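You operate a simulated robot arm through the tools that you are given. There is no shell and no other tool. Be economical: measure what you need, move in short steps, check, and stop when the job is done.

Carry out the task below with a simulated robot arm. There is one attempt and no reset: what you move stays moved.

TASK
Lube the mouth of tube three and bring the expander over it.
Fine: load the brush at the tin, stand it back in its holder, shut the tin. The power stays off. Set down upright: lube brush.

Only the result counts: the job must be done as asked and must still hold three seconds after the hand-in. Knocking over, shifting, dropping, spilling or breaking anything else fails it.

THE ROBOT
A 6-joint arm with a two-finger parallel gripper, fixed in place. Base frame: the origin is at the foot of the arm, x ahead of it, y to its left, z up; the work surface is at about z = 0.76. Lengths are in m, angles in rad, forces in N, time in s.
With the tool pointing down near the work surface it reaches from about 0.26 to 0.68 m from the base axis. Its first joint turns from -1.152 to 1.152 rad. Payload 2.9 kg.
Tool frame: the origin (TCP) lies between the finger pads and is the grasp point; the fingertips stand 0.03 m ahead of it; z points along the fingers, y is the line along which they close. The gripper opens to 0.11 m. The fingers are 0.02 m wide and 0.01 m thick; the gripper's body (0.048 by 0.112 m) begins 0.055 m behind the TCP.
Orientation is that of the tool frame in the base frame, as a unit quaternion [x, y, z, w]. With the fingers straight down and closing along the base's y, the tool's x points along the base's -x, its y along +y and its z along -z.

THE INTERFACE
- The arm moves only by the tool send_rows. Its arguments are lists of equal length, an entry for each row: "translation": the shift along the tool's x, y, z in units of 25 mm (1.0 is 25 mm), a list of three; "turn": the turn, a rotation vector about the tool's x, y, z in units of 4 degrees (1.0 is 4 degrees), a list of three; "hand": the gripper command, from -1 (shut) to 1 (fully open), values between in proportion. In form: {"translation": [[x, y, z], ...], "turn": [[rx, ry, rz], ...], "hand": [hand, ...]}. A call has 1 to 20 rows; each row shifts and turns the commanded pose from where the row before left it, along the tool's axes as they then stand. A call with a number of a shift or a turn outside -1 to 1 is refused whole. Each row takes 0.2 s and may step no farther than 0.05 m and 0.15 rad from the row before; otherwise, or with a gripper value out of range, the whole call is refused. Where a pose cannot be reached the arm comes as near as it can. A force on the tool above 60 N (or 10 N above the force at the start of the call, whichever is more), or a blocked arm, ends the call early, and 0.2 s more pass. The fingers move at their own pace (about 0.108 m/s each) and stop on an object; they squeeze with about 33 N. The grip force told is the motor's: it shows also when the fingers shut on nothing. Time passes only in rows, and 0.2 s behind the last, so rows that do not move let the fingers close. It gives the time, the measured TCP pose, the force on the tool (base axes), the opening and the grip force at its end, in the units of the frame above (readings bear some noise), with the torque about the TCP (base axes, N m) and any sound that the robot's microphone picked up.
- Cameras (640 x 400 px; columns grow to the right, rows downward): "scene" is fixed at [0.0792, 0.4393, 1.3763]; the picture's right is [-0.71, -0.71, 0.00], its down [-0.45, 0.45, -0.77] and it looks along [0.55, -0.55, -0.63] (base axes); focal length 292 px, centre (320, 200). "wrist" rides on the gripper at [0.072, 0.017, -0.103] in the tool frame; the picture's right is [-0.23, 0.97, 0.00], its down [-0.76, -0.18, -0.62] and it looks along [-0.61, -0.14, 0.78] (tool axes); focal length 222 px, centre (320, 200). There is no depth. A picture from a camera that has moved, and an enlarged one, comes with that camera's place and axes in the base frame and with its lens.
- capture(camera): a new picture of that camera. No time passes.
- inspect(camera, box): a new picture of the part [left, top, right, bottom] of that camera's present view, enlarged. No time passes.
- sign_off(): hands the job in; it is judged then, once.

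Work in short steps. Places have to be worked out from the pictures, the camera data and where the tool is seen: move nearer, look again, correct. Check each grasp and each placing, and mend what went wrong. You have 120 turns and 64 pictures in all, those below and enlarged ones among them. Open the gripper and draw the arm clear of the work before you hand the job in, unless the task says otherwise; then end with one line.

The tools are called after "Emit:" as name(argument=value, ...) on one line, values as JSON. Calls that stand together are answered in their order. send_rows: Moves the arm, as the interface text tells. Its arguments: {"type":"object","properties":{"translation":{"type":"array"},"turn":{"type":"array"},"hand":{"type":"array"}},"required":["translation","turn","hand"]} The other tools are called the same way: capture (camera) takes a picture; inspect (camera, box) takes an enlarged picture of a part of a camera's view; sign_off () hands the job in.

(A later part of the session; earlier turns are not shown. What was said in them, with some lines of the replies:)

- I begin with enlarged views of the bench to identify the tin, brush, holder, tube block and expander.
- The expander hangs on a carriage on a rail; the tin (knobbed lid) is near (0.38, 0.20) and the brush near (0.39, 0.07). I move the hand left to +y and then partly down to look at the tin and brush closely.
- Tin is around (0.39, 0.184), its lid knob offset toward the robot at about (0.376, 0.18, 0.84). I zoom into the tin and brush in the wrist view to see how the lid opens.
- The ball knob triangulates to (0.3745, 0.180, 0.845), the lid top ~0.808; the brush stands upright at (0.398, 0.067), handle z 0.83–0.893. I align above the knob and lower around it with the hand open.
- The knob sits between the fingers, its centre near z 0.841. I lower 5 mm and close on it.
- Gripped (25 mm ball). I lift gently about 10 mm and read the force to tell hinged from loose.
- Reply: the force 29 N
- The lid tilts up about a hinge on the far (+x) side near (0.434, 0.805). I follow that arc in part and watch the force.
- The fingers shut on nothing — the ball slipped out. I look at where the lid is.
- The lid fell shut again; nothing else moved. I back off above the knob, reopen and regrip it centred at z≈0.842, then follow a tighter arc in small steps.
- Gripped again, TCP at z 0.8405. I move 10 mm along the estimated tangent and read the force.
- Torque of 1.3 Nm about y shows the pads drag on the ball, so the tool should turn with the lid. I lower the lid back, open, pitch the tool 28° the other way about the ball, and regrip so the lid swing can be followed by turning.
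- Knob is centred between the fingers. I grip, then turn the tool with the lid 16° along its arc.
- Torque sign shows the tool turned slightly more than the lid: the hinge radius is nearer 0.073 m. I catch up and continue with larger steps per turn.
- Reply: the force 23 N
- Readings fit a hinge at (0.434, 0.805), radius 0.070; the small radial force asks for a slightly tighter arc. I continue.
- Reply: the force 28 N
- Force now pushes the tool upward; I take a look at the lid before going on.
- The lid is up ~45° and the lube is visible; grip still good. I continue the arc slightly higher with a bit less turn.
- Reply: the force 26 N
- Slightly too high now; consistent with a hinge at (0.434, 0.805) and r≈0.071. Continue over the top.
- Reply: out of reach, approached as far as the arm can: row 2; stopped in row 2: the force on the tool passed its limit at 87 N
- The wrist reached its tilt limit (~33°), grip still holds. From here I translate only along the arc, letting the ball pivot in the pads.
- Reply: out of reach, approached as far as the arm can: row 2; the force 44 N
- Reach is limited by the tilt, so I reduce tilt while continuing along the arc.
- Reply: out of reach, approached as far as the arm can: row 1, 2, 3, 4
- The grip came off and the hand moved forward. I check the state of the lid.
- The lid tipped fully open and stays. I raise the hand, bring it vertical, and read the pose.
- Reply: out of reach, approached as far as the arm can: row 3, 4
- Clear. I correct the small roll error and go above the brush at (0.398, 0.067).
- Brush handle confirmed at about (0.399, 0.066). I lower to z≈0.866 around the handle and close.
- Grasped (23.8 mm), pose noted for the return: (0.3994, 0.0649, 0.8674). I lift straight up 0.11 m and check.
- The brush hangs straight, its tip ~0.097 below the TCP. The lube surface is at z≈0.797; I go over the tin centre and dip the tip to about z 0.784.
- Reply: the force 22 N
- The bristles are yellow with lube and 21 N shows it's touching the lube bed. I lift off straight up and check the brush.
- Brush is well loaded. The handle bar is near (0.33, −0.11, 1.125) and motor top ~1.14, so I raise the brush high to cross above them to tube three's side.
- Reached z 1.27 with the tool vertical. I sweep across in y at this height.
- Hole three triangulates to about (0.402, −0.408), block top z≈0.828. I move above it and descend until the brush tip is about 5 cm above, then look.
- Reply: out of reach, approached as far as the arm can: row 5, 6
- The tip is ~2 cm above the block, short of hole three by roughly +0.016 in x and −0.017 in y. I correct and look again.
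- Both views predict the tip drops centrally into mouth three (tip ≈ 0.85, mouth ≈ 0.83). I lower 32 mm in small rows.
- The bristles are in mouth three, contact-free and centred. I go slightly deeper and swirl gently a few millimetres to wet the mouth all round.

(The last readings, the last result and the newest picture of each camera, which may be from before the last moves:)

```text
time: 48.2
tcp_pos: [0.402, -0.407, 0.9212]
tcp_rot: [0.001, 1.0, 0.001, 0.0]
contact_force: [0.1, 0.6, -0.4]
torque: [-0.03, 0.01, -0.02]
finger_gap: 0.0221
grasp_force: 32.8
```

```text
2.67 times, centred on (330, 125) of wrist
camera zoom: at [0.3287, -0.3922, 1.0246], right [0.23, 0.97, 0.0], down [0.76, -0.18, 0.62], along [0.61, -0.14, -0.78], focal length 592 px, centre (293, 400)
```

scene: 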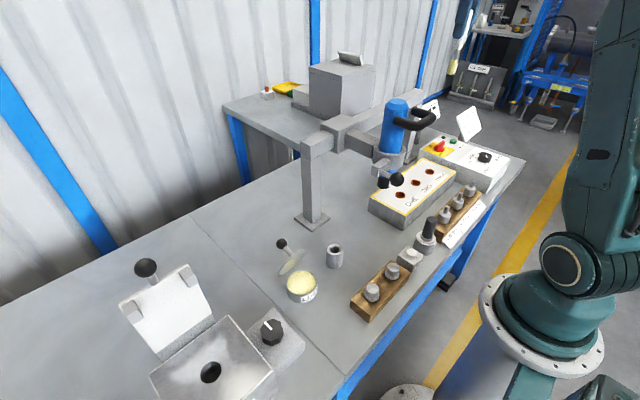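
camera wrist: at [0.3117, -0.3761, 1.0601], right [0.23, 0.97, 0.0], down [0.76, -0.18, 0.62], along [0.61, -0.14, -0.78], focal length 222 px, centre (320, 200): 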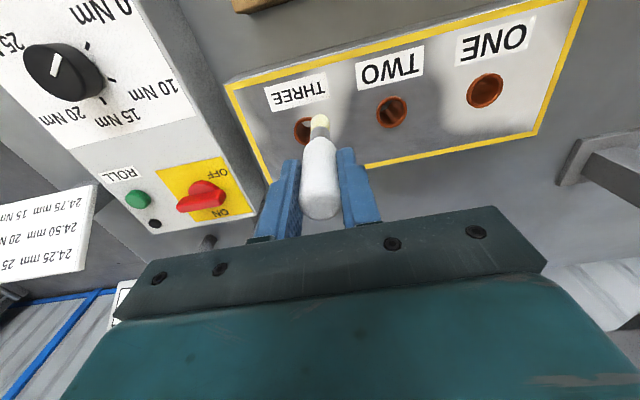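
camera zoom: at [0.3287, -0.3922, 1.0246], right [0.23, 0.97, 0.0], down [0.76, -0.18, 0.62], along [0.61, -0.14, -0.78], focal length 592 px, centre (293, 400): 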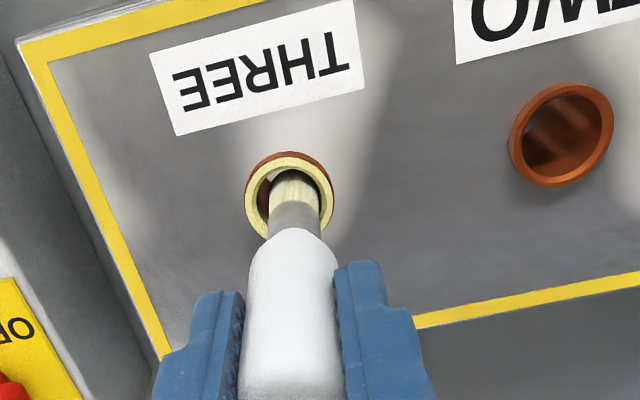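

A ring of lube shows on mouth three. I withdraw straight up, then retreat along the same high route.

Emit:
send_rows(translation=[[0, 0, -0.4], [0, 0, -0.8], [0, 0, -1], [0, 0, -1], [0, 0, -1], [0, 0, -1], [0, 0, -1], [0, 0, -1], [0, 0, -1], [0.2, 0.4, -0.9], [0.2, 0.4, -0.9], [0.2, 0.4, -0.9], [0.2, 0.4, -0.9], [0.2, 0.4, -0.9], [0.2, 0.4, -0.9], [0.2, 0.4, -0.9], [0, 0, 0]], turn=[[0, 0, 0], [0, 0, 0], [0, 0, 0], [0, 0, 0], [0, 0, 0], [0, 0, 0], [0, 0, 0], [0, 0, 0], [0, 0, 0], [0, 0, 0], [0, 0, 0], [0, 0, 0], [0, 0, 0], [0, 0, 0], [0, 0, 0], [0, 0, 0], [0, 0, 0]], hand=[-1, -1, -1, -1, -1, -1, -1, -1, -1, -1, -1, -1, -1, -1, -1, -1, -1])

```text
time: 51.8
tcp_pos: [0.3654, -0.3403, 1.2841]
tcp_rot: [0.001, 1.0, 0.001, 0.0]
contact_force: [-0.2, 0.1, -1.6]
torque: [-0.01, -0.01, 0.01]
finger_gap: 0.0223
grasp_force: 32.8
```

Grip stable. I sweep back in y over the handle, to the brush holder side.

Emit:
send_rows(translation=[[0, 1, -0.1], [0, 1, 0], [0, 1, 0], [0, 1, 0], [0, 1, 0], [0, 1, 0], [0, 1, 0], [0, 1, 0], [0, 1, 0], [0, 1, 0], [0, 1, 0], [0, 1, 0], [0, 1, 0], [0, 1, 0], [0, 1, 0], [0, 1, 0], [-0.68, 0.21, 0], [-0.68, 0, 0], [0, 0, 0]], turn=[[0, 0, 0], [0, 0, 0], [0, 0, 0], [0, 0, 0], [0, 0, 0], [0, 0, 0], [0, 0, 0], [0, 0, 0], [0, 0, 0], [0, 0, 0], [0, 0, 0], [0, 0, 0], [0, 0, 0], [0, 0, 0], [0, 0, 0], [0, 0, 0], [0, 0, 0], [0, 0, 0], [0, 0, 0]], hand=[-1, -1, -1, -1, -1, -1, -1, -1, -1, -1, -1, -1, -1, -1, -1, -1, -1, -1, -1])

```text
time: 55.8
tcp_pos: [0.3995, 0.0644, 1.2874]
tcp_rot: [0.001, 1.0, 0.001, 0.0]
contact_force: [0.2, 0.6, -1.1]
torque: [0.0, -0.01, -0.01]
finger_gap: 0.0224
grasp_force: 32.9
```

I descend to about z 0.985 above the holder and check alignment.

Emit:
send_rows(translation=[[0, 0, 1], [0, 0, 1], [0, 0, 1], [0, 0, 1], [0, 0, 1], [0, 0, 1], [0, 0, 1], [0, 0, 1], [0, 0, 1], [0, 0, 1], [0, 0, 1], [0, 0, 1], [0, 0, 0]], turn=[[0, 0, 0], [0, 0, 0], [0, 0, 0], [0, 0, 0], [0, 0, 0], [0, 0, 0], [0, 0, 0], [0, 0, 0], [0, 0, 0], [0, 0, 0], [0, 0, 0], [0, 0, 0], [0, 0, 0]], hand=[-1, -1, -1, -1, -1, -1, -1, -1, -1, -1, -1, -1, -1])

Emit:
inspect(camera="scene", box=[260, 150, 420, 290])

Emit:
inspect(camera="wrist", box=[230, 50, 430, 200])

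```text
time: 58.6
tcp_pos: [0.3984, 0.066, 0.9852]
tcp_rot: [0.002, 1.0, 0.001, 0.0]
contact_force: [0.0, -0.3, -1.2]
torque: [0.0, -0.01, 0.02]
finger_gap: 0.0224
grasp_force: 33.6
```

```text
2.86 times, centred on (340, 220) of scene
camera zoom: at [0.0792, 0.4393, 1.3763], right [-0.71, -0.71, 0.0], down [-0.45, 0.45, -0.77], along [0.55, -0.55, -0.63], focal length 835 px, centre (263, 143)
```

zoom: 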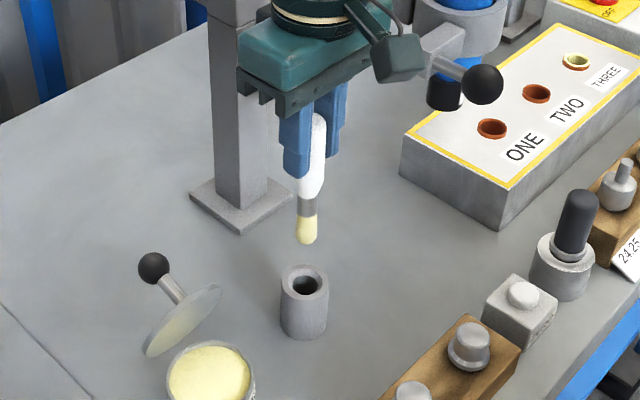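

```text
2.67 times, centred on (330, 125) of wrist
camera zoom: at [0.3264, 0.0831, 1.0881], right [0.23, 0.97, 0.0], down [0.76, -0.18, 0.62], along [0.61, -0.14, -0.78], focal length 592 px, centre (293, 400)
```

zoom: 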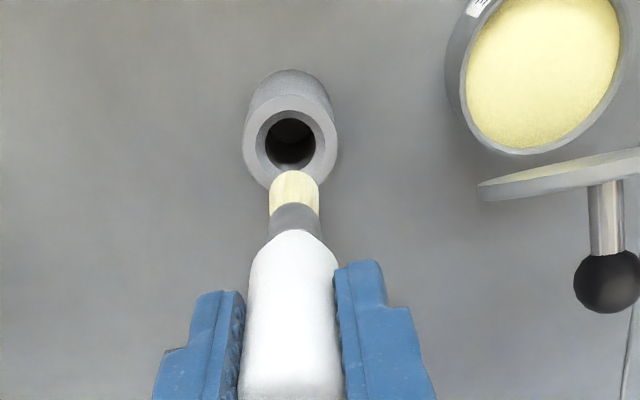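

The tip lines up with the holder; the brush sits ~9 mm lower in the fingers, so it should bottom at TCP ≈0.876. I lower in stages.

Emit:
send_rows(translation=[[0, 0, 0.8], [0, 0, 0.8], [0, 0, 0.8], [0, 0, 0.8], [0, 0, 0.5], [0, 0, 0.3], [0, 0, 0]], turn=[[0, 0, 0], [0, 0, 0], [0, 0, 0], [0, 0, 0], [0, 0, 0], [0, 0, 0], [0, 0, 0]], hand=[-1, -1, -1, -1, -1, -1, -1])

Emit:
inspect(camera="scene", box=[260, 170, 420, 290])

```text
time: 60.2
tcp_pos: [0.3994, 0.0668, 0.8865]
tcp_rot: [0.002, 1.0, 0.001, 0.001]
contact_force: [0.0, -0.2, 0.2]
torque: [0.0, 0.0, -0.03]
finger_gap: 0.0221
grasp_force: 32.2
```

```text
3.33 times, centred on (340, 230) of scene
camera zoom: at [0.0792, 0.4393, 1.3763], right [-0.71, -0.71, 0.0], down [-0.45, 0.45, -0.77], along [0.55, -0.55, -0.63], focal length 974 px, centre (253, 100)
```

zoom: 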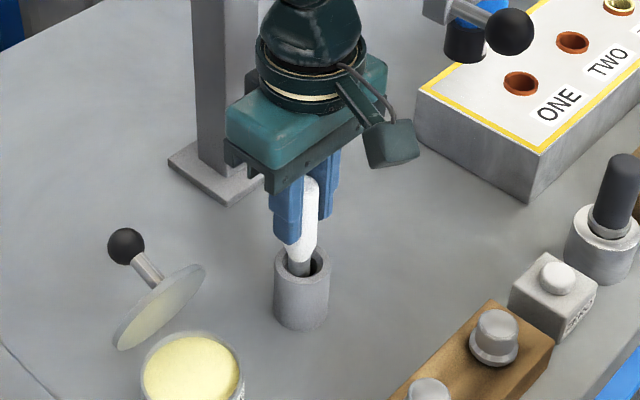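

The brush is inside the holder with no contact. I lower until it touches bottom, in small rows.

Emit:
send_rows(translation=[[0, 0, 0.2], [0, 0, 0.12], [0, 0, 0]], turn=[[0, 0, 0], [0, 0, 0], [0, 0, 0]], hand=[-1, -1, -1])

```text
time: 61.0
tcp_pos: [0.4023, 0.0669, 0.8791]
tcp_rot: [0.001, 1.0, 0.0, 0.0]
contact_force: [-3.0, -0.2, 11.3]
torque: [-0.06, 0.29, 0.01]
finger_gap: 0.0223
grasp_force: 33.1
```

11 N upward: it has bottomed. I open the fingers and then retreat straight up.

Emit:
send_rows(translation=[[0, 0, 0], [0, 0, 0], [0, 0, 0], [0, 0, -0.5], [0, 0, -1], [0, 0, -1], [0, 0, -1], [0, 0, 0]], turn=[[0, 0, 0], [0, 0, 0], [0, 0, 0], [0, 0, 0], [0, 0, 0], [0, 0, 0], [0, 0, 0], [0, 0, 0]], hand=[-0.3, 0, 0, 0, 0, 0, 0, 0])

Emit:
inspect(camera="scene", box=[260, 170, 420, 310])

Emit:
capture(camera="wrist")

```text
time: 62.8
tcp_pos: [0.4017, 0.0676, 0.9682]
tcp_rot: [0.001, 1.0, 0.001, 0.0]
contact_force: [-1.1, -0.1, 0.2]
torque: [0.01, 0.0, 0.05]
finger_gap: 0.0549
grasp_force: 0.0
```

```text
2.86 times, centred on (340, 240) of scene
camera zoom: at [0.0791, 0.4393, 1.3763], right [-0.71, -0.71, 0.0], down [-0.45, 0.45, -0.77], along [0.55, -0.55, -0.63], focal length 835 px, centre (263, 86)
```

zoom: 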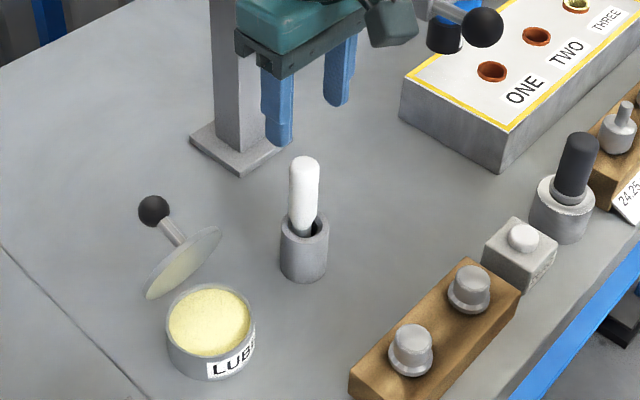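

```text
23 pictures are left
camera wrist: at [0.3287, 0.0833, 1.0709], right [0.23, 0.97, 0.0], down [0.76, -0.18, 0.62], along [0.61, -0.14, -0.78], focal length 222 px, centre (320, 200)
```

wrist: 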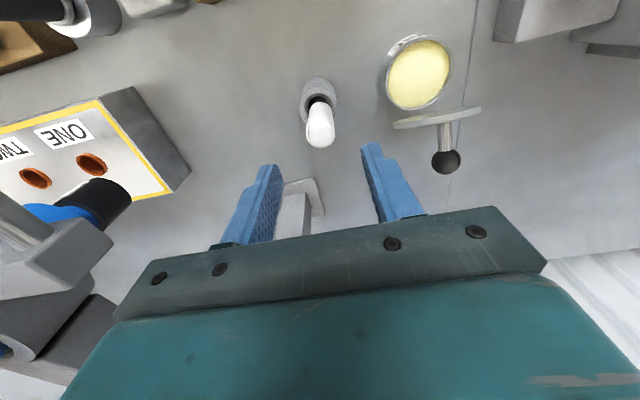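

Brush is back upright in its holder. The lid knob stands at about (0.462, 0.18, 0.879); I'll go behind it (+x side) with closed fingers to push the lid shut.

Emit:
send_rows(translation=[[0, 0.9, 0], [0, 0.9, 0], [-0.8, 0.9, 0], [-0.85, 0.9, 0], [-0.85, 0.9, 0], [-0.85, 0, 0], [-0.85, 0, 0], [0, 0, 1], [0, 0, 1], [0, 0, 0.9], [0, 0, 0]], turn=[[0, 0, 0], [0, 0, 0], [0, 0, 0], [0, 0, 0], [0, 0, 0], [0, 0, 0], [0, 0, 0], [0, 0, 0], [0, 0, 0], [0, 0, 0], [0, 0, 0]], hand=[-1, -1, -1, -1, -1, -1, -1, -1, -1, -1, -1])

Emit:
capture(camera="wrist")

```text
time: 65.2
tcp_pos: [0.5044, 0.179, 0.8937]
tcp_rot: [0.001, 1.0, 0.001, 0.0]
contact_force: [1.0, -1.0, 0.3]
torque: [-0.01, 0.01, -0.02]
finger_gap: 0.0
grasp_force: 32.8
```

```text
22 pictures are left
camera wrist: at [0.4319, 0.195, 0.9959], right [0.23, 0.97, 0.0], down [0.76, -0.18, 0.62], along [0.61, -0.14, -0.78], focal length 222 px, centre (320, 200)
```

wrist: 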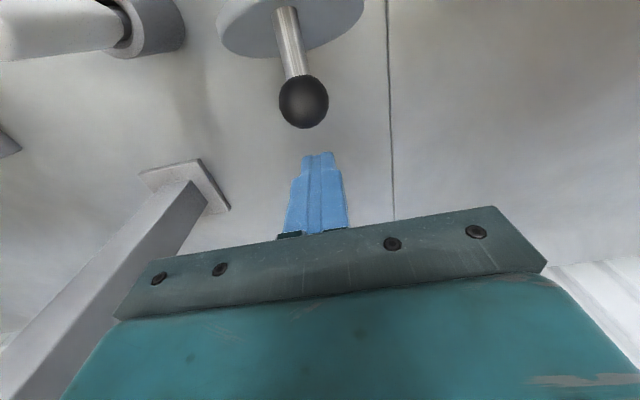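

Aligned behind the knob. I spread the fingers slightly to cradle the ball and push it toward −x slowly.

Emit:
send_rows(translation=[[0.4, 0, 0], [0.4, 0, 0], [0.4, 0, 0], [0.4, 0, 0], [0.4, 0, 0], [0.4, 0, 0], [0.4, 0, 0], [0, 0, 0]], turn=[[0, 0, 0], [0, 0, 0], [0, 0, 0], [0, 0, 0], [0, 0, 0], [0, 0, 0], [0, 0, 0], [0, 0, 0]], hand=[-0.8, -0.8, -0.8, -0.8, -0.8, -0.8, -0.8, -0.8])

Emit:
inspect(camera="scene", box=[240, 180, 400, 320])

```text
time: 67.0
tcp_pos: [0.4355, 0.1793, 0.8939]
tcp_rot: [0.0, 1.0, 0.001, 0.0]
contact_force: [-0.7, 0.2, 0.4]
torque: [0.03, 0.02, 0.0]
finger_gap: 0.0109
grasp_force: 0.0
```

```text
2.86 times, centred on (320, 250) of scene
camera zoom: at [0.0791, 0.4393, 1.3763], right [-0.71, -0.71, 0.0], down [-0.45, 0.45, -0.77], along [0.55, -0.55, -0.63], focal length 835 px, centre (320, 57)
```

zoom: 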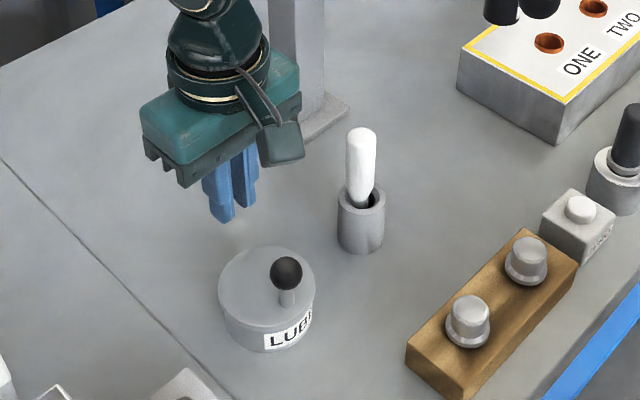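

The tin is shut and the brush stands. Now the expander: I raise the hand to z≈1.29 and go above the handle for a close look.

Emit:
send_rows(translation=[[0, 0, -1], [0, 0, -1], [0, 0, -1], [0, 0, -1], [0.3, 0, -1], [0.3, 0, -1], [0.3, 0, -1], [0.3, 0, -1], [0.3, 0, -1], [0.3, 0, -1], [0.3, 0, -1], [0.3, 0, -1], [0.3, 0, -1], [0.3, 0, -1], [0.3, -0.5, -1], [0.3, -1, -0.6], [0, -1, 0], [0, -1, 0], [0, -1, 0], [0, -1, 0]], turn=[[0, 0, 0], [0, 0, 0], [0, 0, 0], [0, 0, 0], [0, 0, 0], [0, 0, 0], [0, 0, 0], [0, 0, 0], [0, 0, 0], [0, 0, 0], [0, 0, 0], [0, 0, 0], [0, 0, 0], [0, 0, 0], [0, 0, 0], [0, 0, 0], [0, 0, 0], [0, 0, 0], [0, 0, 0], [0, 0, 0]], hand=[-0.2, -0.2, -0.2, -0.2, -0.2, -0.2, -0.2, -0.2, -0.2, -0.2, -0.2, -0.2, -0.2, -0.2, -0.2, -0.2, -0.2, -0.2, -0.2, -0.2])

Emit:
capture(camera="wrist")

```text
time: 71.2
tcp_pos: [0.3451, 0.0401, 1.2834]
tcp_rot: [0.001, 1.0, 0.0, 0.001]
contact_force: [-0.1, 0.6, 0.5]
torque: [0.01, 0.0, -0.03]
finger_gap: 0.0441
grasp_force: 0.0
```

```text
20 pictures are left
camera wrist: at [0.2721, 0.0572, 1.387], right [0.23, 0.97, 0.0], down [0.76, -0.18, 0.62], along [0.61, -0.14, -0.78], focal length 222 px, centre (320, 200)
```

wrist: 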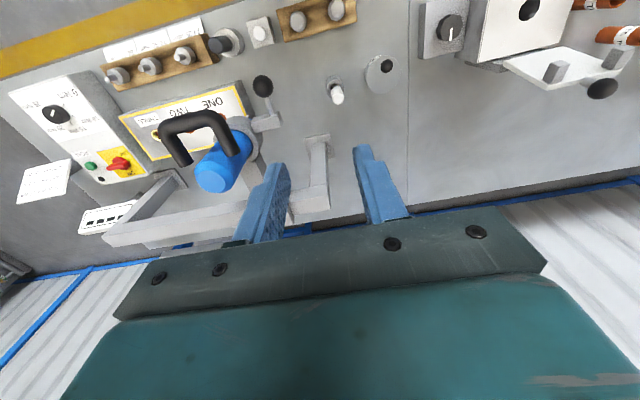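

Handle bar lies along y at x≈0.331, y −0.142…−0.072, z≈1.125; motor axis ≈(0.40, −0.12). I turn the tool 90° about its axis so the fingers close along x on the bar.

Emit:
send_rows(translation=[[0, 0, 0], [0, 0, 0], [0, 0, 0], [0, 0, 0], [0, 0, 0], [0, 0, 0], [0, 0, 0], [0, 0, 0], [0, 0, 0], [0, 0, 0], [0, 0, 0], [0, 0, 0], [0, 0, 0], [0, 0, 0], [0, 0, 0], [0, 0, 0], [0, 0, 0], [0, 0, 0], [0, 0, 0], [0, 0, 0]], turn=[[0, 0, 1], [0, 0, 1], [0, 0, 1], [0, 0, 1], [0, 0, 1], [0, 0, 1], [0, 0, 1], [0, 0, 1], [0, 0, 1], [0, 0, 1], [0, 0, 1], [0, 0, 1], [0, 0, 1], [0, 0, 1], [0, 0, 1], [0, 0, 1], [0, 0, 1], [0, 0, 1], [0, 0, 1], [0, 0, 1]], hand=[-0.2, -0.2, -0.2, -0.2, -0.2, -0.2, -0.2, -0.2, -0.2, -0.2, -0.2, -0.2, -0.2, -0.2, -0.2, -0.2, -0.2, -0.2, -0.2, -0.2])

```text
time: 75.4
tcp_pos: [0.3468, 0.0406, 1.2835]
tcp_rot: [0.644, 0.765, 0.001, 0.0]
contact_force: [0.4, 0.2, -0.2]
torque: [0.02, -0.02, 0.01]
finger_gap: 0.044
grasp_force: 0.1
```

I finish the turn and move over the bar's centre at height.

Emit:
send_rows(translation=[[0, 0, 0], [0, 0, 0], [0, 0, 0], [-0.9, -0.1, 0], [-0.9, -0.1, 0], [-0.9, -0.1, 0], [-0.9, -0.1, 0], [-0.9, -0.1, 0], [-0.9, -0.1, 0], [-0.7, 0, 0], [0, 0, 0]], turn=[[0, 0, 1], [0, 0, 1], [0, 0, 0.5], [0, 0, 0], [0, 0, 0], [0, 0, 0], [0, 0, 0], [0, 0, 0], [0, 0, 0], [0, 0, 0], [0, 0, 0]], hand=[0.1, 0.1, 0.1, 0.1, 0.1, 0.1, 0.1, 0.1, 0.1, 0.1, 0.1])

Emit:
capture(camera="wrist")

Emit:
inspect(camera="scene", box=[360, 60, 480, 180])

```text
time: 77.8
tcp_pos: [0.3305, -0.1125, 1.2833]
tcp_rot: [0.708, 0.707, 0.0, 0.0]
contact_force: [-0.2, 1.1, -0.8]
torque: [-0.01, 0.0, 0.0]
finger_gap: 0.0604
grasp_force: 0.0
```

```text
19 pictures are left
camera wrist: at [0.3476, -0.0398, 1.3859], right [0.97, -0.23, 0.0], down [-0.18, -0.76, 0.62], along [-0.14, -0.61, -0.78], focal length 222 px, centre (320, 200)
```

wrist: 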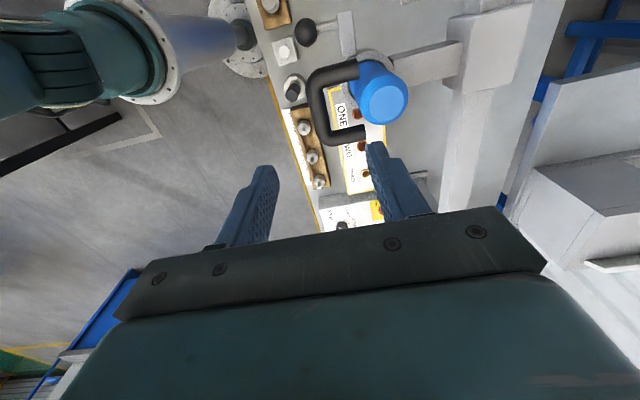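

```text
3.33 times, centred on (420, 120) of scene
camera zoom: at [0.0792, 0.4393, 1.3763], right [-0.71, -0.71, 0.0], down [-0.45, 0.45, -0.77], along [0.55, -0.55, -0.63], focal length 974 px, centre (-13, 467)
```

zoom: 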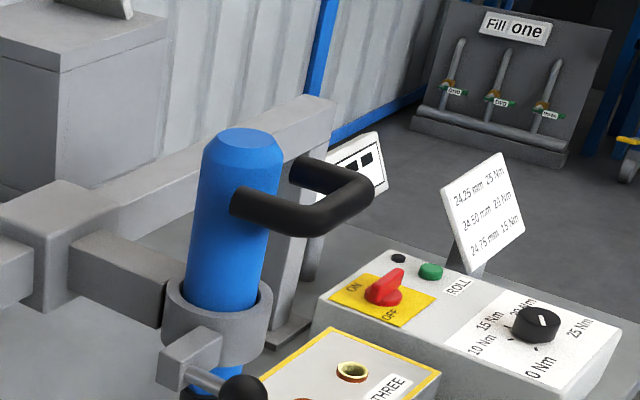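

Bar centre refined to (0.331, −0.118, 1.124). I narrow the opening to 4 cm so the far finger clears the motor, and descend onto the bar.

Emit:
send_rows(translation=[[-0.22, 0, 0], [0, 0, 1], [0, 0, 1], [0, 0, 1], [0, 0, 1], [0, 0, 0.7], [0, 0, 0.7], [0, 0, 0.7], [0, 0, 0.3], [0, 0, 0]], turn=[[0, 0, 0], [0, 0, 0], [0, 0, 0], [0, 0, 0], [0, 0, 0], [0, 0, 0], [0, 0, 0], [0, 0, 0], [0, 0, 0], [0, 0, 0]], hand=[-0.27, -0.27, -0.27, -0.27, -0.27, -0.27, -0.27, -0.27, -0.27, -0.27])

Emit:
capture(camera="wrist")

```text
time: 80.0
tcp_pos: [0.3317, -0.1167, 1.1226]
tcp_rot: [0.707, 0.707, 0.001, -0.001]
contact_force: [0.2, 0.0, -0.3]
torque: [0.01, -0.02, -0.03]
finger_gap: 0.0403
grasp_force: 0.1
```

```text
17 pictures are left
camera wrist: at [0.348, -0.0452, 1.2268], right [0.97, -0.23, 0.0], down [-0.18, -0.76, 0.62], along [-0.14, -0.61, -0.78], focal length 222 px, centre (320, 200)
```

wrist: 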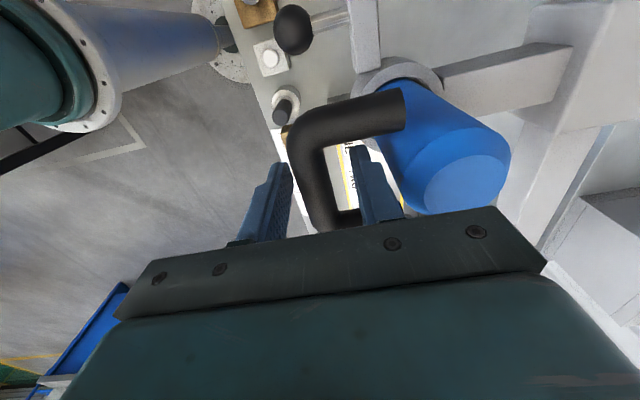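

The bar is between the fingers. I close and test a small pull toward −y.

Emit:
send_rows(translation=[[0, 0, 0], [0, 0, 0], [0, 0, 0], [-0.15, 0, 0], [-0.25, 0, 0], [0, 0, 0]], turn=[[0, 0, 0], [0, 0, 0], [0, 0, 0], [0, 0, 0], [0, 0, 0], [0, 0, 0]], hand=[-1, -1, -1, -1, -1, -1])

Emit:
inspect(camera="scene", box=[290, 60, 490, 220])

```text
time: 81.4
tcp_pos: [0.3287, -0.1263, 1.1223]
tcp_rot: [0.707, 0.707, -0.001, -0.005]
contact_force: [-31.8, 4.0, 4.0]
torque: [0.44, 0.12, 0.08]
finger_gap: 0.0198
grasp_force: 44.9
```

```text
2.50 times, centred on (390, 140) of scene
camera zoom: at [0.0781, 0.4394, 1.3763], right [-0.71, -0.71, 0.0], down [-0.45, 0.45, -0.77], along [0.55, -0.55, -0.63], focal length 730 px, centre (145, 350)
```

zoom: 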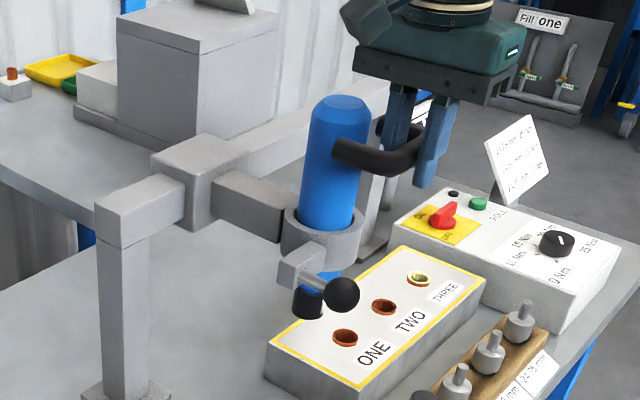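

The carriage slides freely (4 N); the −32 N x-force is just grip offset, which I relieve by 2 mm while pulling on toward tube three.

Emit:
send_rows(translation=[[-0.3, -0.08, 0], [-0.6, 0, 0], [-0.6, 0, 0], [-0.6, 0, 0], [-0.6, 0, 0], [-0.6, 0, 0], [-0.6, 0, 0], [-0.6, 0, 0], [0, 0, 0]], turn=[[0, 0, 0], [0, 0, 0], [0, 0, 0], [0, 0, 0], [0, 0, 0], [0, 0, 0], [0, 0, 0], [0, 0, 0], [0, 0, 0]], hand=[-1, -1, -1, -1, -1, -1, -1, -1, -1])

```text
time: 83.4
tcp_pos: [0.3276, -0.2409, 1.1215]
tcp_rot: [0.708, 0.707, 0.0, 0.0]
contact_force: [-14.1, -1.1, -3.3]
torque: [0.42, -0.02, 0.15]
finger_gap: 0.0199
grasp_force: 45.1
```

Moving smoothly. I continue to y≈−0.392, just short of the estimated target, and look.

Emit:
send_rows(translation=[[-0.6, -0.03, 0], [-0.6, 0, 0], [-0.6, 0, 0], [-0.6, 0, 0], [-0.6, 0, 0], [-0.6, 0, 0], [-0.6, 0, 0], [-0.6, 0, 0], [-0.6, 0, 0], [-0.6, 0, 0], [0, 0, 0]], turn=[[0, 0, 0], [0, 0, 0], [0, 0, 0], [0, 0, 0], [0, 0, 0], [0, 0, 0], [0, 0, 0], [0, 0, 0], [0, 0, 0], [0, 0, 0], [0, 0, 0]], hand=[-1, -1, -1, -1, -1, -1, -1, -1, -1, -1, -1])

Emit:
inspect(camera="scene", box=[360, 80, 480, 200])

Emit:
capture(camera="wrist")

```text
time: 85.8
tcp_pos: [0.3285, -0.3889, 1.1234]
tcp_rot: [0.707, 0.707, 0.001, -0.001]
contact_force: [4.7, 0.4, -2.0]
torque: [0.45, 0.0, 0.08]
finger_gap: 0.0195
grasp_force: 45.1
```

```text
3.33 times, centred on (420, 140) of scene
camera zoom: at [0.0793, 0.4393, 1.3763], right [-0.71, -0.71, 0.0], down [-0.45, 0.45, -0.77], along [0.55, -0.55, -0.63], focal length 974 px, centre (-13, 400)
```

zoom: 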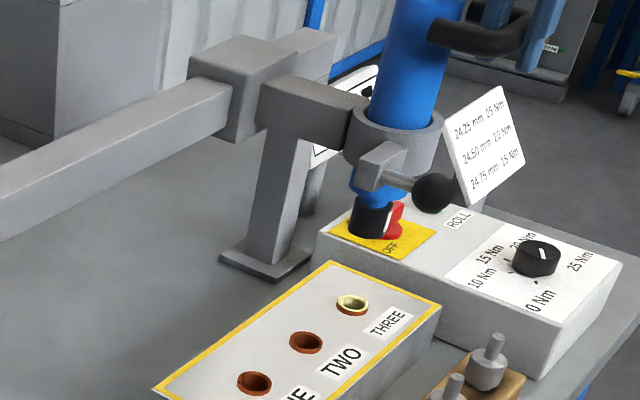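

```text
14 pictures are left
camera wrist: at [0.3446, -0.3167, 1.2263], right [0.97, -0.23, 0.0], down [-0.18, -0.76, 0.62], along [-0.14, -0.61, -0.78], focal length 222 px, centre (320, 200)
```

wrist: 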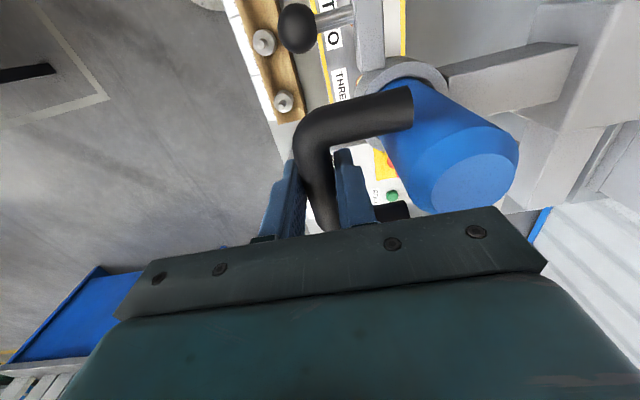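

The nose is nearly over mouth three, slightly short in −y. I zoom for precise measurement.

Emit:
inspect(camera="scene", box=[405, 120, 455, 180])

```text
6.67 times, centred on (430, 150) of scene
camera zoom: at [0.0793, 0.4393, 1.3763], right [-0.71, -0.71, 0.0], down [-0.45, 0.45, -0.77], along [0.55, -0.55, -0.63], focal length 1948 px, centre (-413, 533)
```

zoom: 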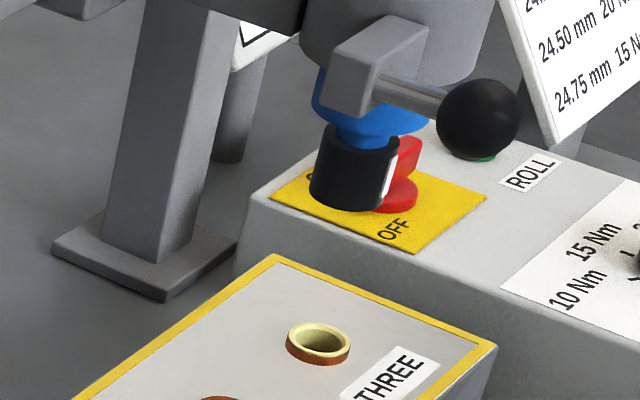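

Extrapolating the nose axis along the true vertical, it is ~15 mm short in −y. I move 14 mm and re-measure.

Emit:
send_rows(translation=[[-0.28, 0, 0], [-0.28, 0, 0], [0, 0, 0]], turn=[[0, 0, 0], [0, 0, 0], [0, 0, 0]], hand=[-1, -1, -1])

Emit:
inspect(camera="scene", box=[405, 120, 455, 180])

```text
time: 86.6
tcp_pos: [0.3275, -0.4043, 1.1233]
tcp_rot: [0.707, 0.707, 0.001, 0.001]
contact_force: [7.4, -3.6, 2.4]
torque: [-0.19, -0.08, 0.17]
finger_gap: 0.0197
grasp_force: 45.0
```

```text
6.67 times, centred on (430, 150) of scene
camera zoom: at [0.0793, 0.4393, 1.3763], right [-0.71, -0.71, 0.0], down [-0.45, 0.45, -0.77], along [0.55, -0.55, -0.63], focal length 1948 px, centre (-413, 533)
```

zoom: 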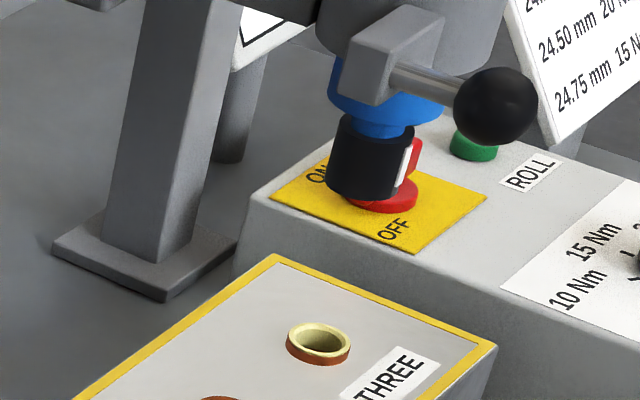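

The nose axis now projects right onto mouth three, agreeing with dead reckoning (≈−0.406). I release gently and rise, then verify from another angle.

Emit:
send_rows(translation=[[0, 0, 0], [0, 0, 0], [0, 0, 0], [0, 0, -0.5], [0, 0, -1], [0, 0, -1], [0, 0, 0]], turn=[[0, 0, 0], [0, 0, 0], [0, 0, 0], [0, 0, 0], [0, 0, 0], [0, 0, 0], [0, 0, 0]], hand=[-0.27, -0.27, -0.27, -0.27, -0.27, -0.27, -0.27])

```text
time: 88.2
tcp_pos: [0.3285, -0.4041, 1.1864]
tcp_rot: [0.708, 0.706, 0.0, -0.001]
contact_force: [-0.4, 0.4, 0.5]
torque: [0.04, 0.02, 0.01]
finger_gap: 0.04
grasp_force: 0.1
```

Released cleanly. I back away toward the robot, turn the tool back, and will view nose and mouth from the −x side with a pitch-up.

Emit:
send_rows(translation=[[0, -0.9, -0.3], [0, -0.9, 0], [0, -0.9, 0], [0, -0.9, 0], [0, 0, 0], [0, 0, 0], [0, 0, 0], [0, 0, 0], [0, 0, 0], [0, 0, 0], [0, 0, 0], [0, 0, 0], [0, 0, 0], [0, 0, 0], [0, 0, 0], [0, 0, 0], [0, 0, 0], [0, 0, 0], [0, 0, 0], [0, 0, 0]], turn=[[0, 0, 0], [0, 0, 0], [0, 0, 0], [0, 0, -1], [0, 0, -1], [0, 0, -1], [0, 0, -1], [0, 0, -1], [0, 0, -1], [0, 0, -1], [0, 0, -1], [0, 0, -1], [0, 0, -1], [0, 0, -1], [0, 0, -1], [0, 0, -1], [0, 0, -1], [0, 0, -1], [0, 0, -1], [0, 0, -1]], hand=[-0.27, -0.27, -0.27, -0.27, -0.27, -0.27, -0.27, -0.27, -0.27, -0.27, -0.27, -0.27, -0.27, -0.27, -0.27, -0.27, -0.27, -0.27, -0.27, -0.27])

```text
time: 92.4
tcp_pos: [0.2389, -0.4028, 1.1923]
tcp_rot: [0.191, 0.982, 0.0, -0.001]
contact_force: [-0.1, 0.2, 0.1]
torque: [0.0, 0.02, -0.01]
finger_gap: 0.0402
grasp_force: 0.0
```

I finish the turn, lower to z≈1.04 and pitch the tool for the view.

Emit:
send_rows(translation=[[0, 0, 0], [0, 0, 0], [0, 0, 0], [0, 0, 0], [0, 0, 0], [0, 0, 0], [0, 0, 1], [0, 0, 1], [0, 0, 1], [0, 0, 1], [0, 0, 1], [0, 0, 1], [0, 0, 0], [0, 0, 0], [0, 0, 0], [0, 0, 0], [0, 0, 0], [0, 0, 0], [0, 0, 0], [0, 0, 0]], turn=[[0, 0, -1], [0, 0, -1], [0, 0, -1], [0, 0, -1], [0, 0, -1], [0, 0, -0.5], [0, 0, 0], [0, 0, 0], [0, 0, 0], [0, 0, 0], [0, 0, 0], [0, 0, 0], [0, -1, 0], [0, -1, 0], [0, -1, 0], [0, -1, 0], [0, -1, 0], [0, -1, 0], [0, -1, 0], [0, 0, 0]], hand=[-0.27, -0.27, -0.27, -0.27, -0.27, -0.27, -0.27, -0.27, -0.27, -0.27, -0.27, -0.27, -0.27, -0.27, -0.27, -0.27, -0.27, -0.27, -0.27, -0.27])

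Emit:
capture(camera="wrist")

```text
time: 96.3
tcp_pos: [0.2943, -0.3716, 1.0397]
tcp_rot: [0.009, 0.976, -0.002, 0.218]
contact_force: [-16.5, -1.6, 10.2]
torque: [0.24, 0.2, 0.48]
finger_gap: 0.0389
grasp_force: 0.0
out of reach, approached as far as the arm can: row 15, 16, 17, 18, 19
stopped in row 19: the force on the tool passed its limit at 76 N (the readings are from after the stop); the commanded pose is now the measured one
```

```text
11 pictures are left
camera wrist: at [0.1839, -0.3526, 1.1017], right [0.22, 0.97, 0.1], down [0.42, -0.19, 0.89], along [0.88, -0.16, -0.45], focal length 222 px, centre (320, 200)
```

wrist: 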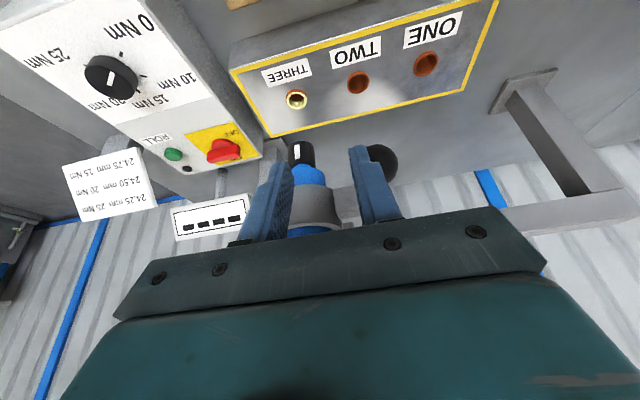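

Reach limits pushed the hand forward and it touched something by the expander. I retract along the fingers' axis, untilt, and check whether anything moved.

Emit:
send_rows(translation=[[0, 0, -0.5], [0, 0, -0.7], [0, 0, -0.7], [0, 0, -0.7], [0, 0, -0.7], [0, 0, 0], [0, 0, 0], [0, 0, 0], [0, 0, 0], [0, 0, 0], [0, 0, 0], [0, 0, 0]], turn=[[0, 0, 0], [0, 0, 0], [0, 0, 0], [0, 0, 0], [0, 0, 0], [0, 1, 0], [0, 1, 0], [0, 1, 0], [0, 1, 0], [0, 1, 0], [0, 1, 0], [0, 0, 0]], hand=[-0.27, -0.27, -0.27, -0.27, -0.27, -0.27, -0.27, -0.27, -0.27, -0.27, -0.27, -0.27])

Emit:
inspect(camera="scene", box=[360, 60, 480, 200])

```text
time: 99.0
tcp_pos: [0.2953, -0.3515, 1.1103]
tcp_rot: [0.008, 1.0, 0.001, 0.01]
contact_force: [-0.6, 0.2, -0.6]
torque: [-0.02, -0.01, 0.02]
finger_gap: 0.0401
grasp_force: 0.0
out of reach, approached as far as the arm can: row 1, 2, 3, 4, 5
```

```text
2.86 times, centred on (420, 130) of scene
camera zoom: at [0.0792, 0.4393, 1.3763], right [-0.71, -0.71, 0.0], down [-0.45, 0.45, -0.77], along [0.55, -0.55, -0.63], focal length 835 px, centre (34, 400)
```

zoom: 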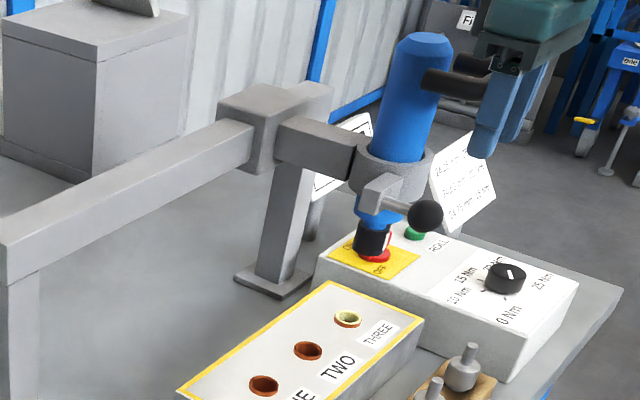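

The expander looks unchanged at this zoom. I lift the hand up clear of the handle first, then check the nose position precisely.

Emit:
send_rows(translation=[[0, 0, -1], [0, 0, -1], [0, 0, -1], [0, 0, -1], [0, 0, -1], [0, 0, -1], [0, 0, 0]], turn=[[0, 0, 0], [0, 0, 0], [0, 0, 0], [0, 0, 0], [0, 0, 0], [0, 0, 0], [0, 0, 0]], hand=[-0.27, -0.27, -0.27, -0.27, -0.27, -0.27, -0.27])

Emit:
inspect(camera="scene", box=[405, 120, 455, 180])

```text
time: 100.5
tcp_pos: [0.2935, -0.3511, 1.2607]
tcp_rot: [0.008, 1.0, 0.001, 0.012]
contact_force: [0.7, -0.8, 0.6]
torque: [-0.03, 0.01, -0.01]
finger_gap: 0.04
grasp_force: 0.1
out of reach, approached as far as the arm can: row 5
```

```text
6.67 times, centred on (430, 150) of scene
camera zoom: at [0.0791, 0.4393, 1.3763], right [-0.71, -0.71, 0.0], down [-0.45, 0.45, -0.77], along [0.55, -0.55, -0.63], focal length 1948 px, centre (-413, 533)
```

zoom: 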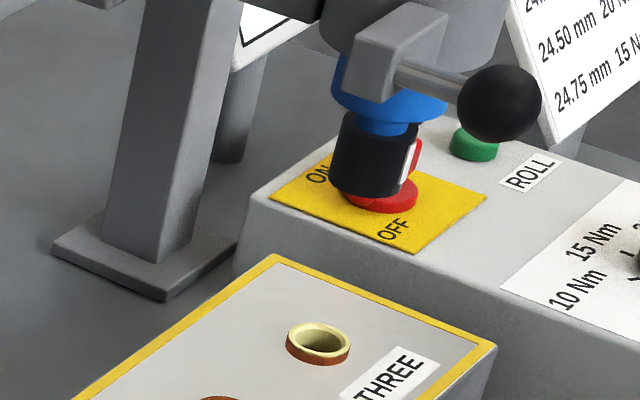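

The nose moved ~4 mm further in −y from that touch; still about over the mouth. I go to a safe, verified-reachable spot farther back and pitch only 12° for a view from −x.

Emit:
send_rows(translation=[[0.7, 0, 0.3], [0.7, 0, 0.5], [0.7, -0.7, 0.5], [0, -0.7, 0.6], [0, -0.5, 0.5], [0, 0, 0], [0, 0, 0], [0, 0, 0], [0, 0, 0]], turn=[[0, 0, -0.23], [0, 0, 0], [0, 0, 0], [0, 0, 0], [0, 0, 0], [0, -0.9, 0], [0, -0.9, 0], [0, -0.8, 0], [0, 0, 0]], hand=[-0.27, -0.27, -0.27, -0.27, -0.27, -0.27, -0.27, -0.27, -0.27])

Emit:
capture(camera="wrist")

```text
time: 102.5
tcp_pos: [0.2494, -0.4172, 1.2275]
tcp_rot: [0.0, 0.995, 0.002, 0.099]
contact_force: [0.4, -0.2, 0.3]
torque: [-0.01, -0.03, -0.02]
finger_gap: 0.0402
grasp_force: 0.1
out of reach, approached as far as the arm can: row 6, 7, 8
```

```text
8 pictures are left
camera wrist: at [0.1575, -0.4007, 1.3139], right [0.22, 0.97, 0.05], down [0.62, -0.18, 0.76], along [0.75, -0.14, -0.65], focal length 222 px, centre (320, 200)
```

wrist: 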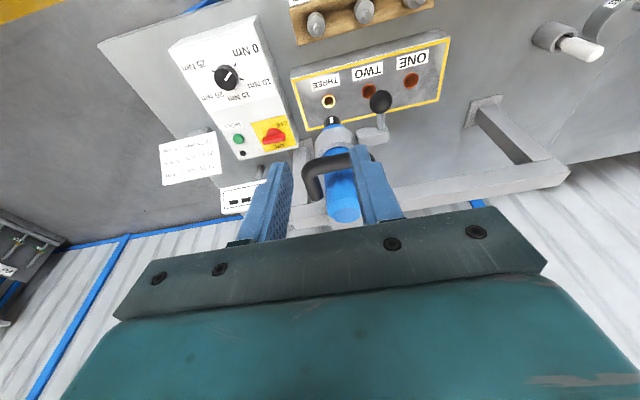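

This view shows nose and mouth together; I zoom in on it.

Emit:
inspect(camera="wrist", box=[290, 70, 400, 140])

```text
5.71 times, centred on (345, 105) of wrist
camera zoom: at [0.1575, -0.4007, 1.3139], right [0.22, 0.97, 0.05], down [0.62, -0.18, 0.76], along [0.75, -0.14, -0.65], focal length 1269 px, centre (177, 743)
```

zoom: 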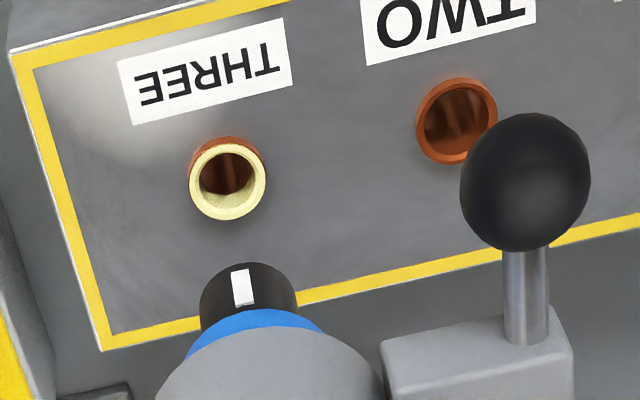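

The nose axis projects within ~1–2 mm of mouth three's centre in y. The power switch and lever are untouched. I level the tool and draw the arm away to its start area, high above everything.

Emit:
send_rows(translation=[[0, 0, 0], [0, 0, 0], [0, 0, 0], [0, 1, 0], [0, 1, 0], [0, 1, 0], [0, 1, 0], [0, 1, 0], [0, 1, 0], [-0.5, 1, 0], [-0.5, 1, 0], [-0.5, 1, 0], [-0.5, 1, 0], [-0.5, 1, 0], [-0.5, 1, 0], [0, 1, 0], [0, 0, 0]], turn=[[0, 0.9, 0], [0, 0.9, 0], [0, 0.9, 0], [0, 0, 0], [0, 0, 0], [0, 0, 0], [0, 0, 0], [0, 0, 0], [0, 0, 0], [0, 0, 0], [0, 0, 0], [0, 0, 0], [0, 0, 0], [0, 0, 0], [0, 0, 0], [0, 0, 0], [0, 0, 0]], hand=[0, 0, 0, 0, 0, 0, 0, 0, 0, 0, 0, 0, 0, 0, 0, 1, 1])

Emit:
capture(camera="scene")

Emit:
inspect(camera="scene", box=[405, 120, 455, 180])

Emit:
inspect(camera="scene", box=[260, 200, 400, 320])

```text
time: 106.2
tcp_pos: [0.33, -0.0949, 1.2507]
tcp_rot: [0.0, 1.0, 0.0, 0.006]
contact_force: [0.2, 0.4, -0.2]
torque: [0.03, -0.03, -0.01]
finger_gap: 0.1102
grasp_force: 0.0
out of reach, approached as far as the arm can: row 7, 8, 9, 11
```

```text
6 pictures are left
```

scene: 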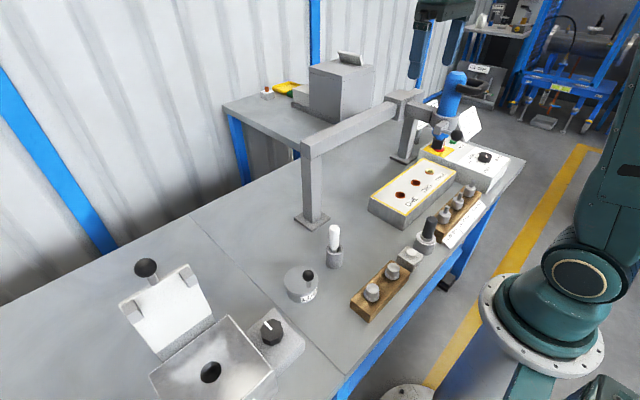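

```text
6.67 times, centred on (430, 150) of scene
camera zoom: at [0.0791, 0.4393, 1.3763], right [-0.71, -0.71, 0.0], down [-0.45, 0.45, -0.77], along [0.55, -0.55, -0.63], focal length 1948 px, centre (-413, 533)
```

zoom: 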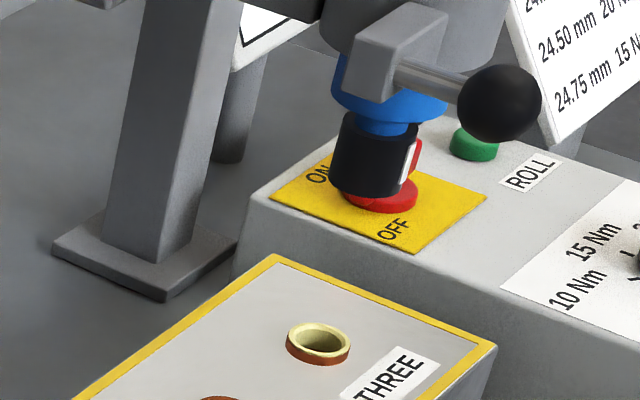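

```text
3.33 times, centred on (330, 260) of scene
camera zoom: at [0.0791, 0.4393, 1.3763], right [-0.71, -0.71, 0.0], down [-0.45, 0.45, -0.77], along [0.55, -0.55, -0.63], focal length 974 px, centre (287, 0)
```

zoom: 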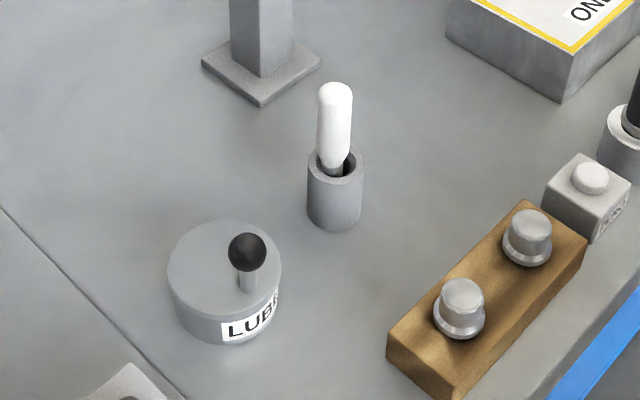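

The expander rests over lubed tube three, the tin is shut, the brush is upright in its holder, the power is off, and the arm is clear with the hand open. I hand in.

Emit:
sign_off()

```text
The job is handed in.
```

I lubed the mouth of tube three and slid the expander over it; by the last close view it sits within about 2 mm of the mouth's centre. The brush stands upright in its holder, the tin is shut and the power was left off. While I was checking the alignment, the hand touched the expander and moved it about 4 mm. That figure was measured after the touch, and nothing else looked moved.
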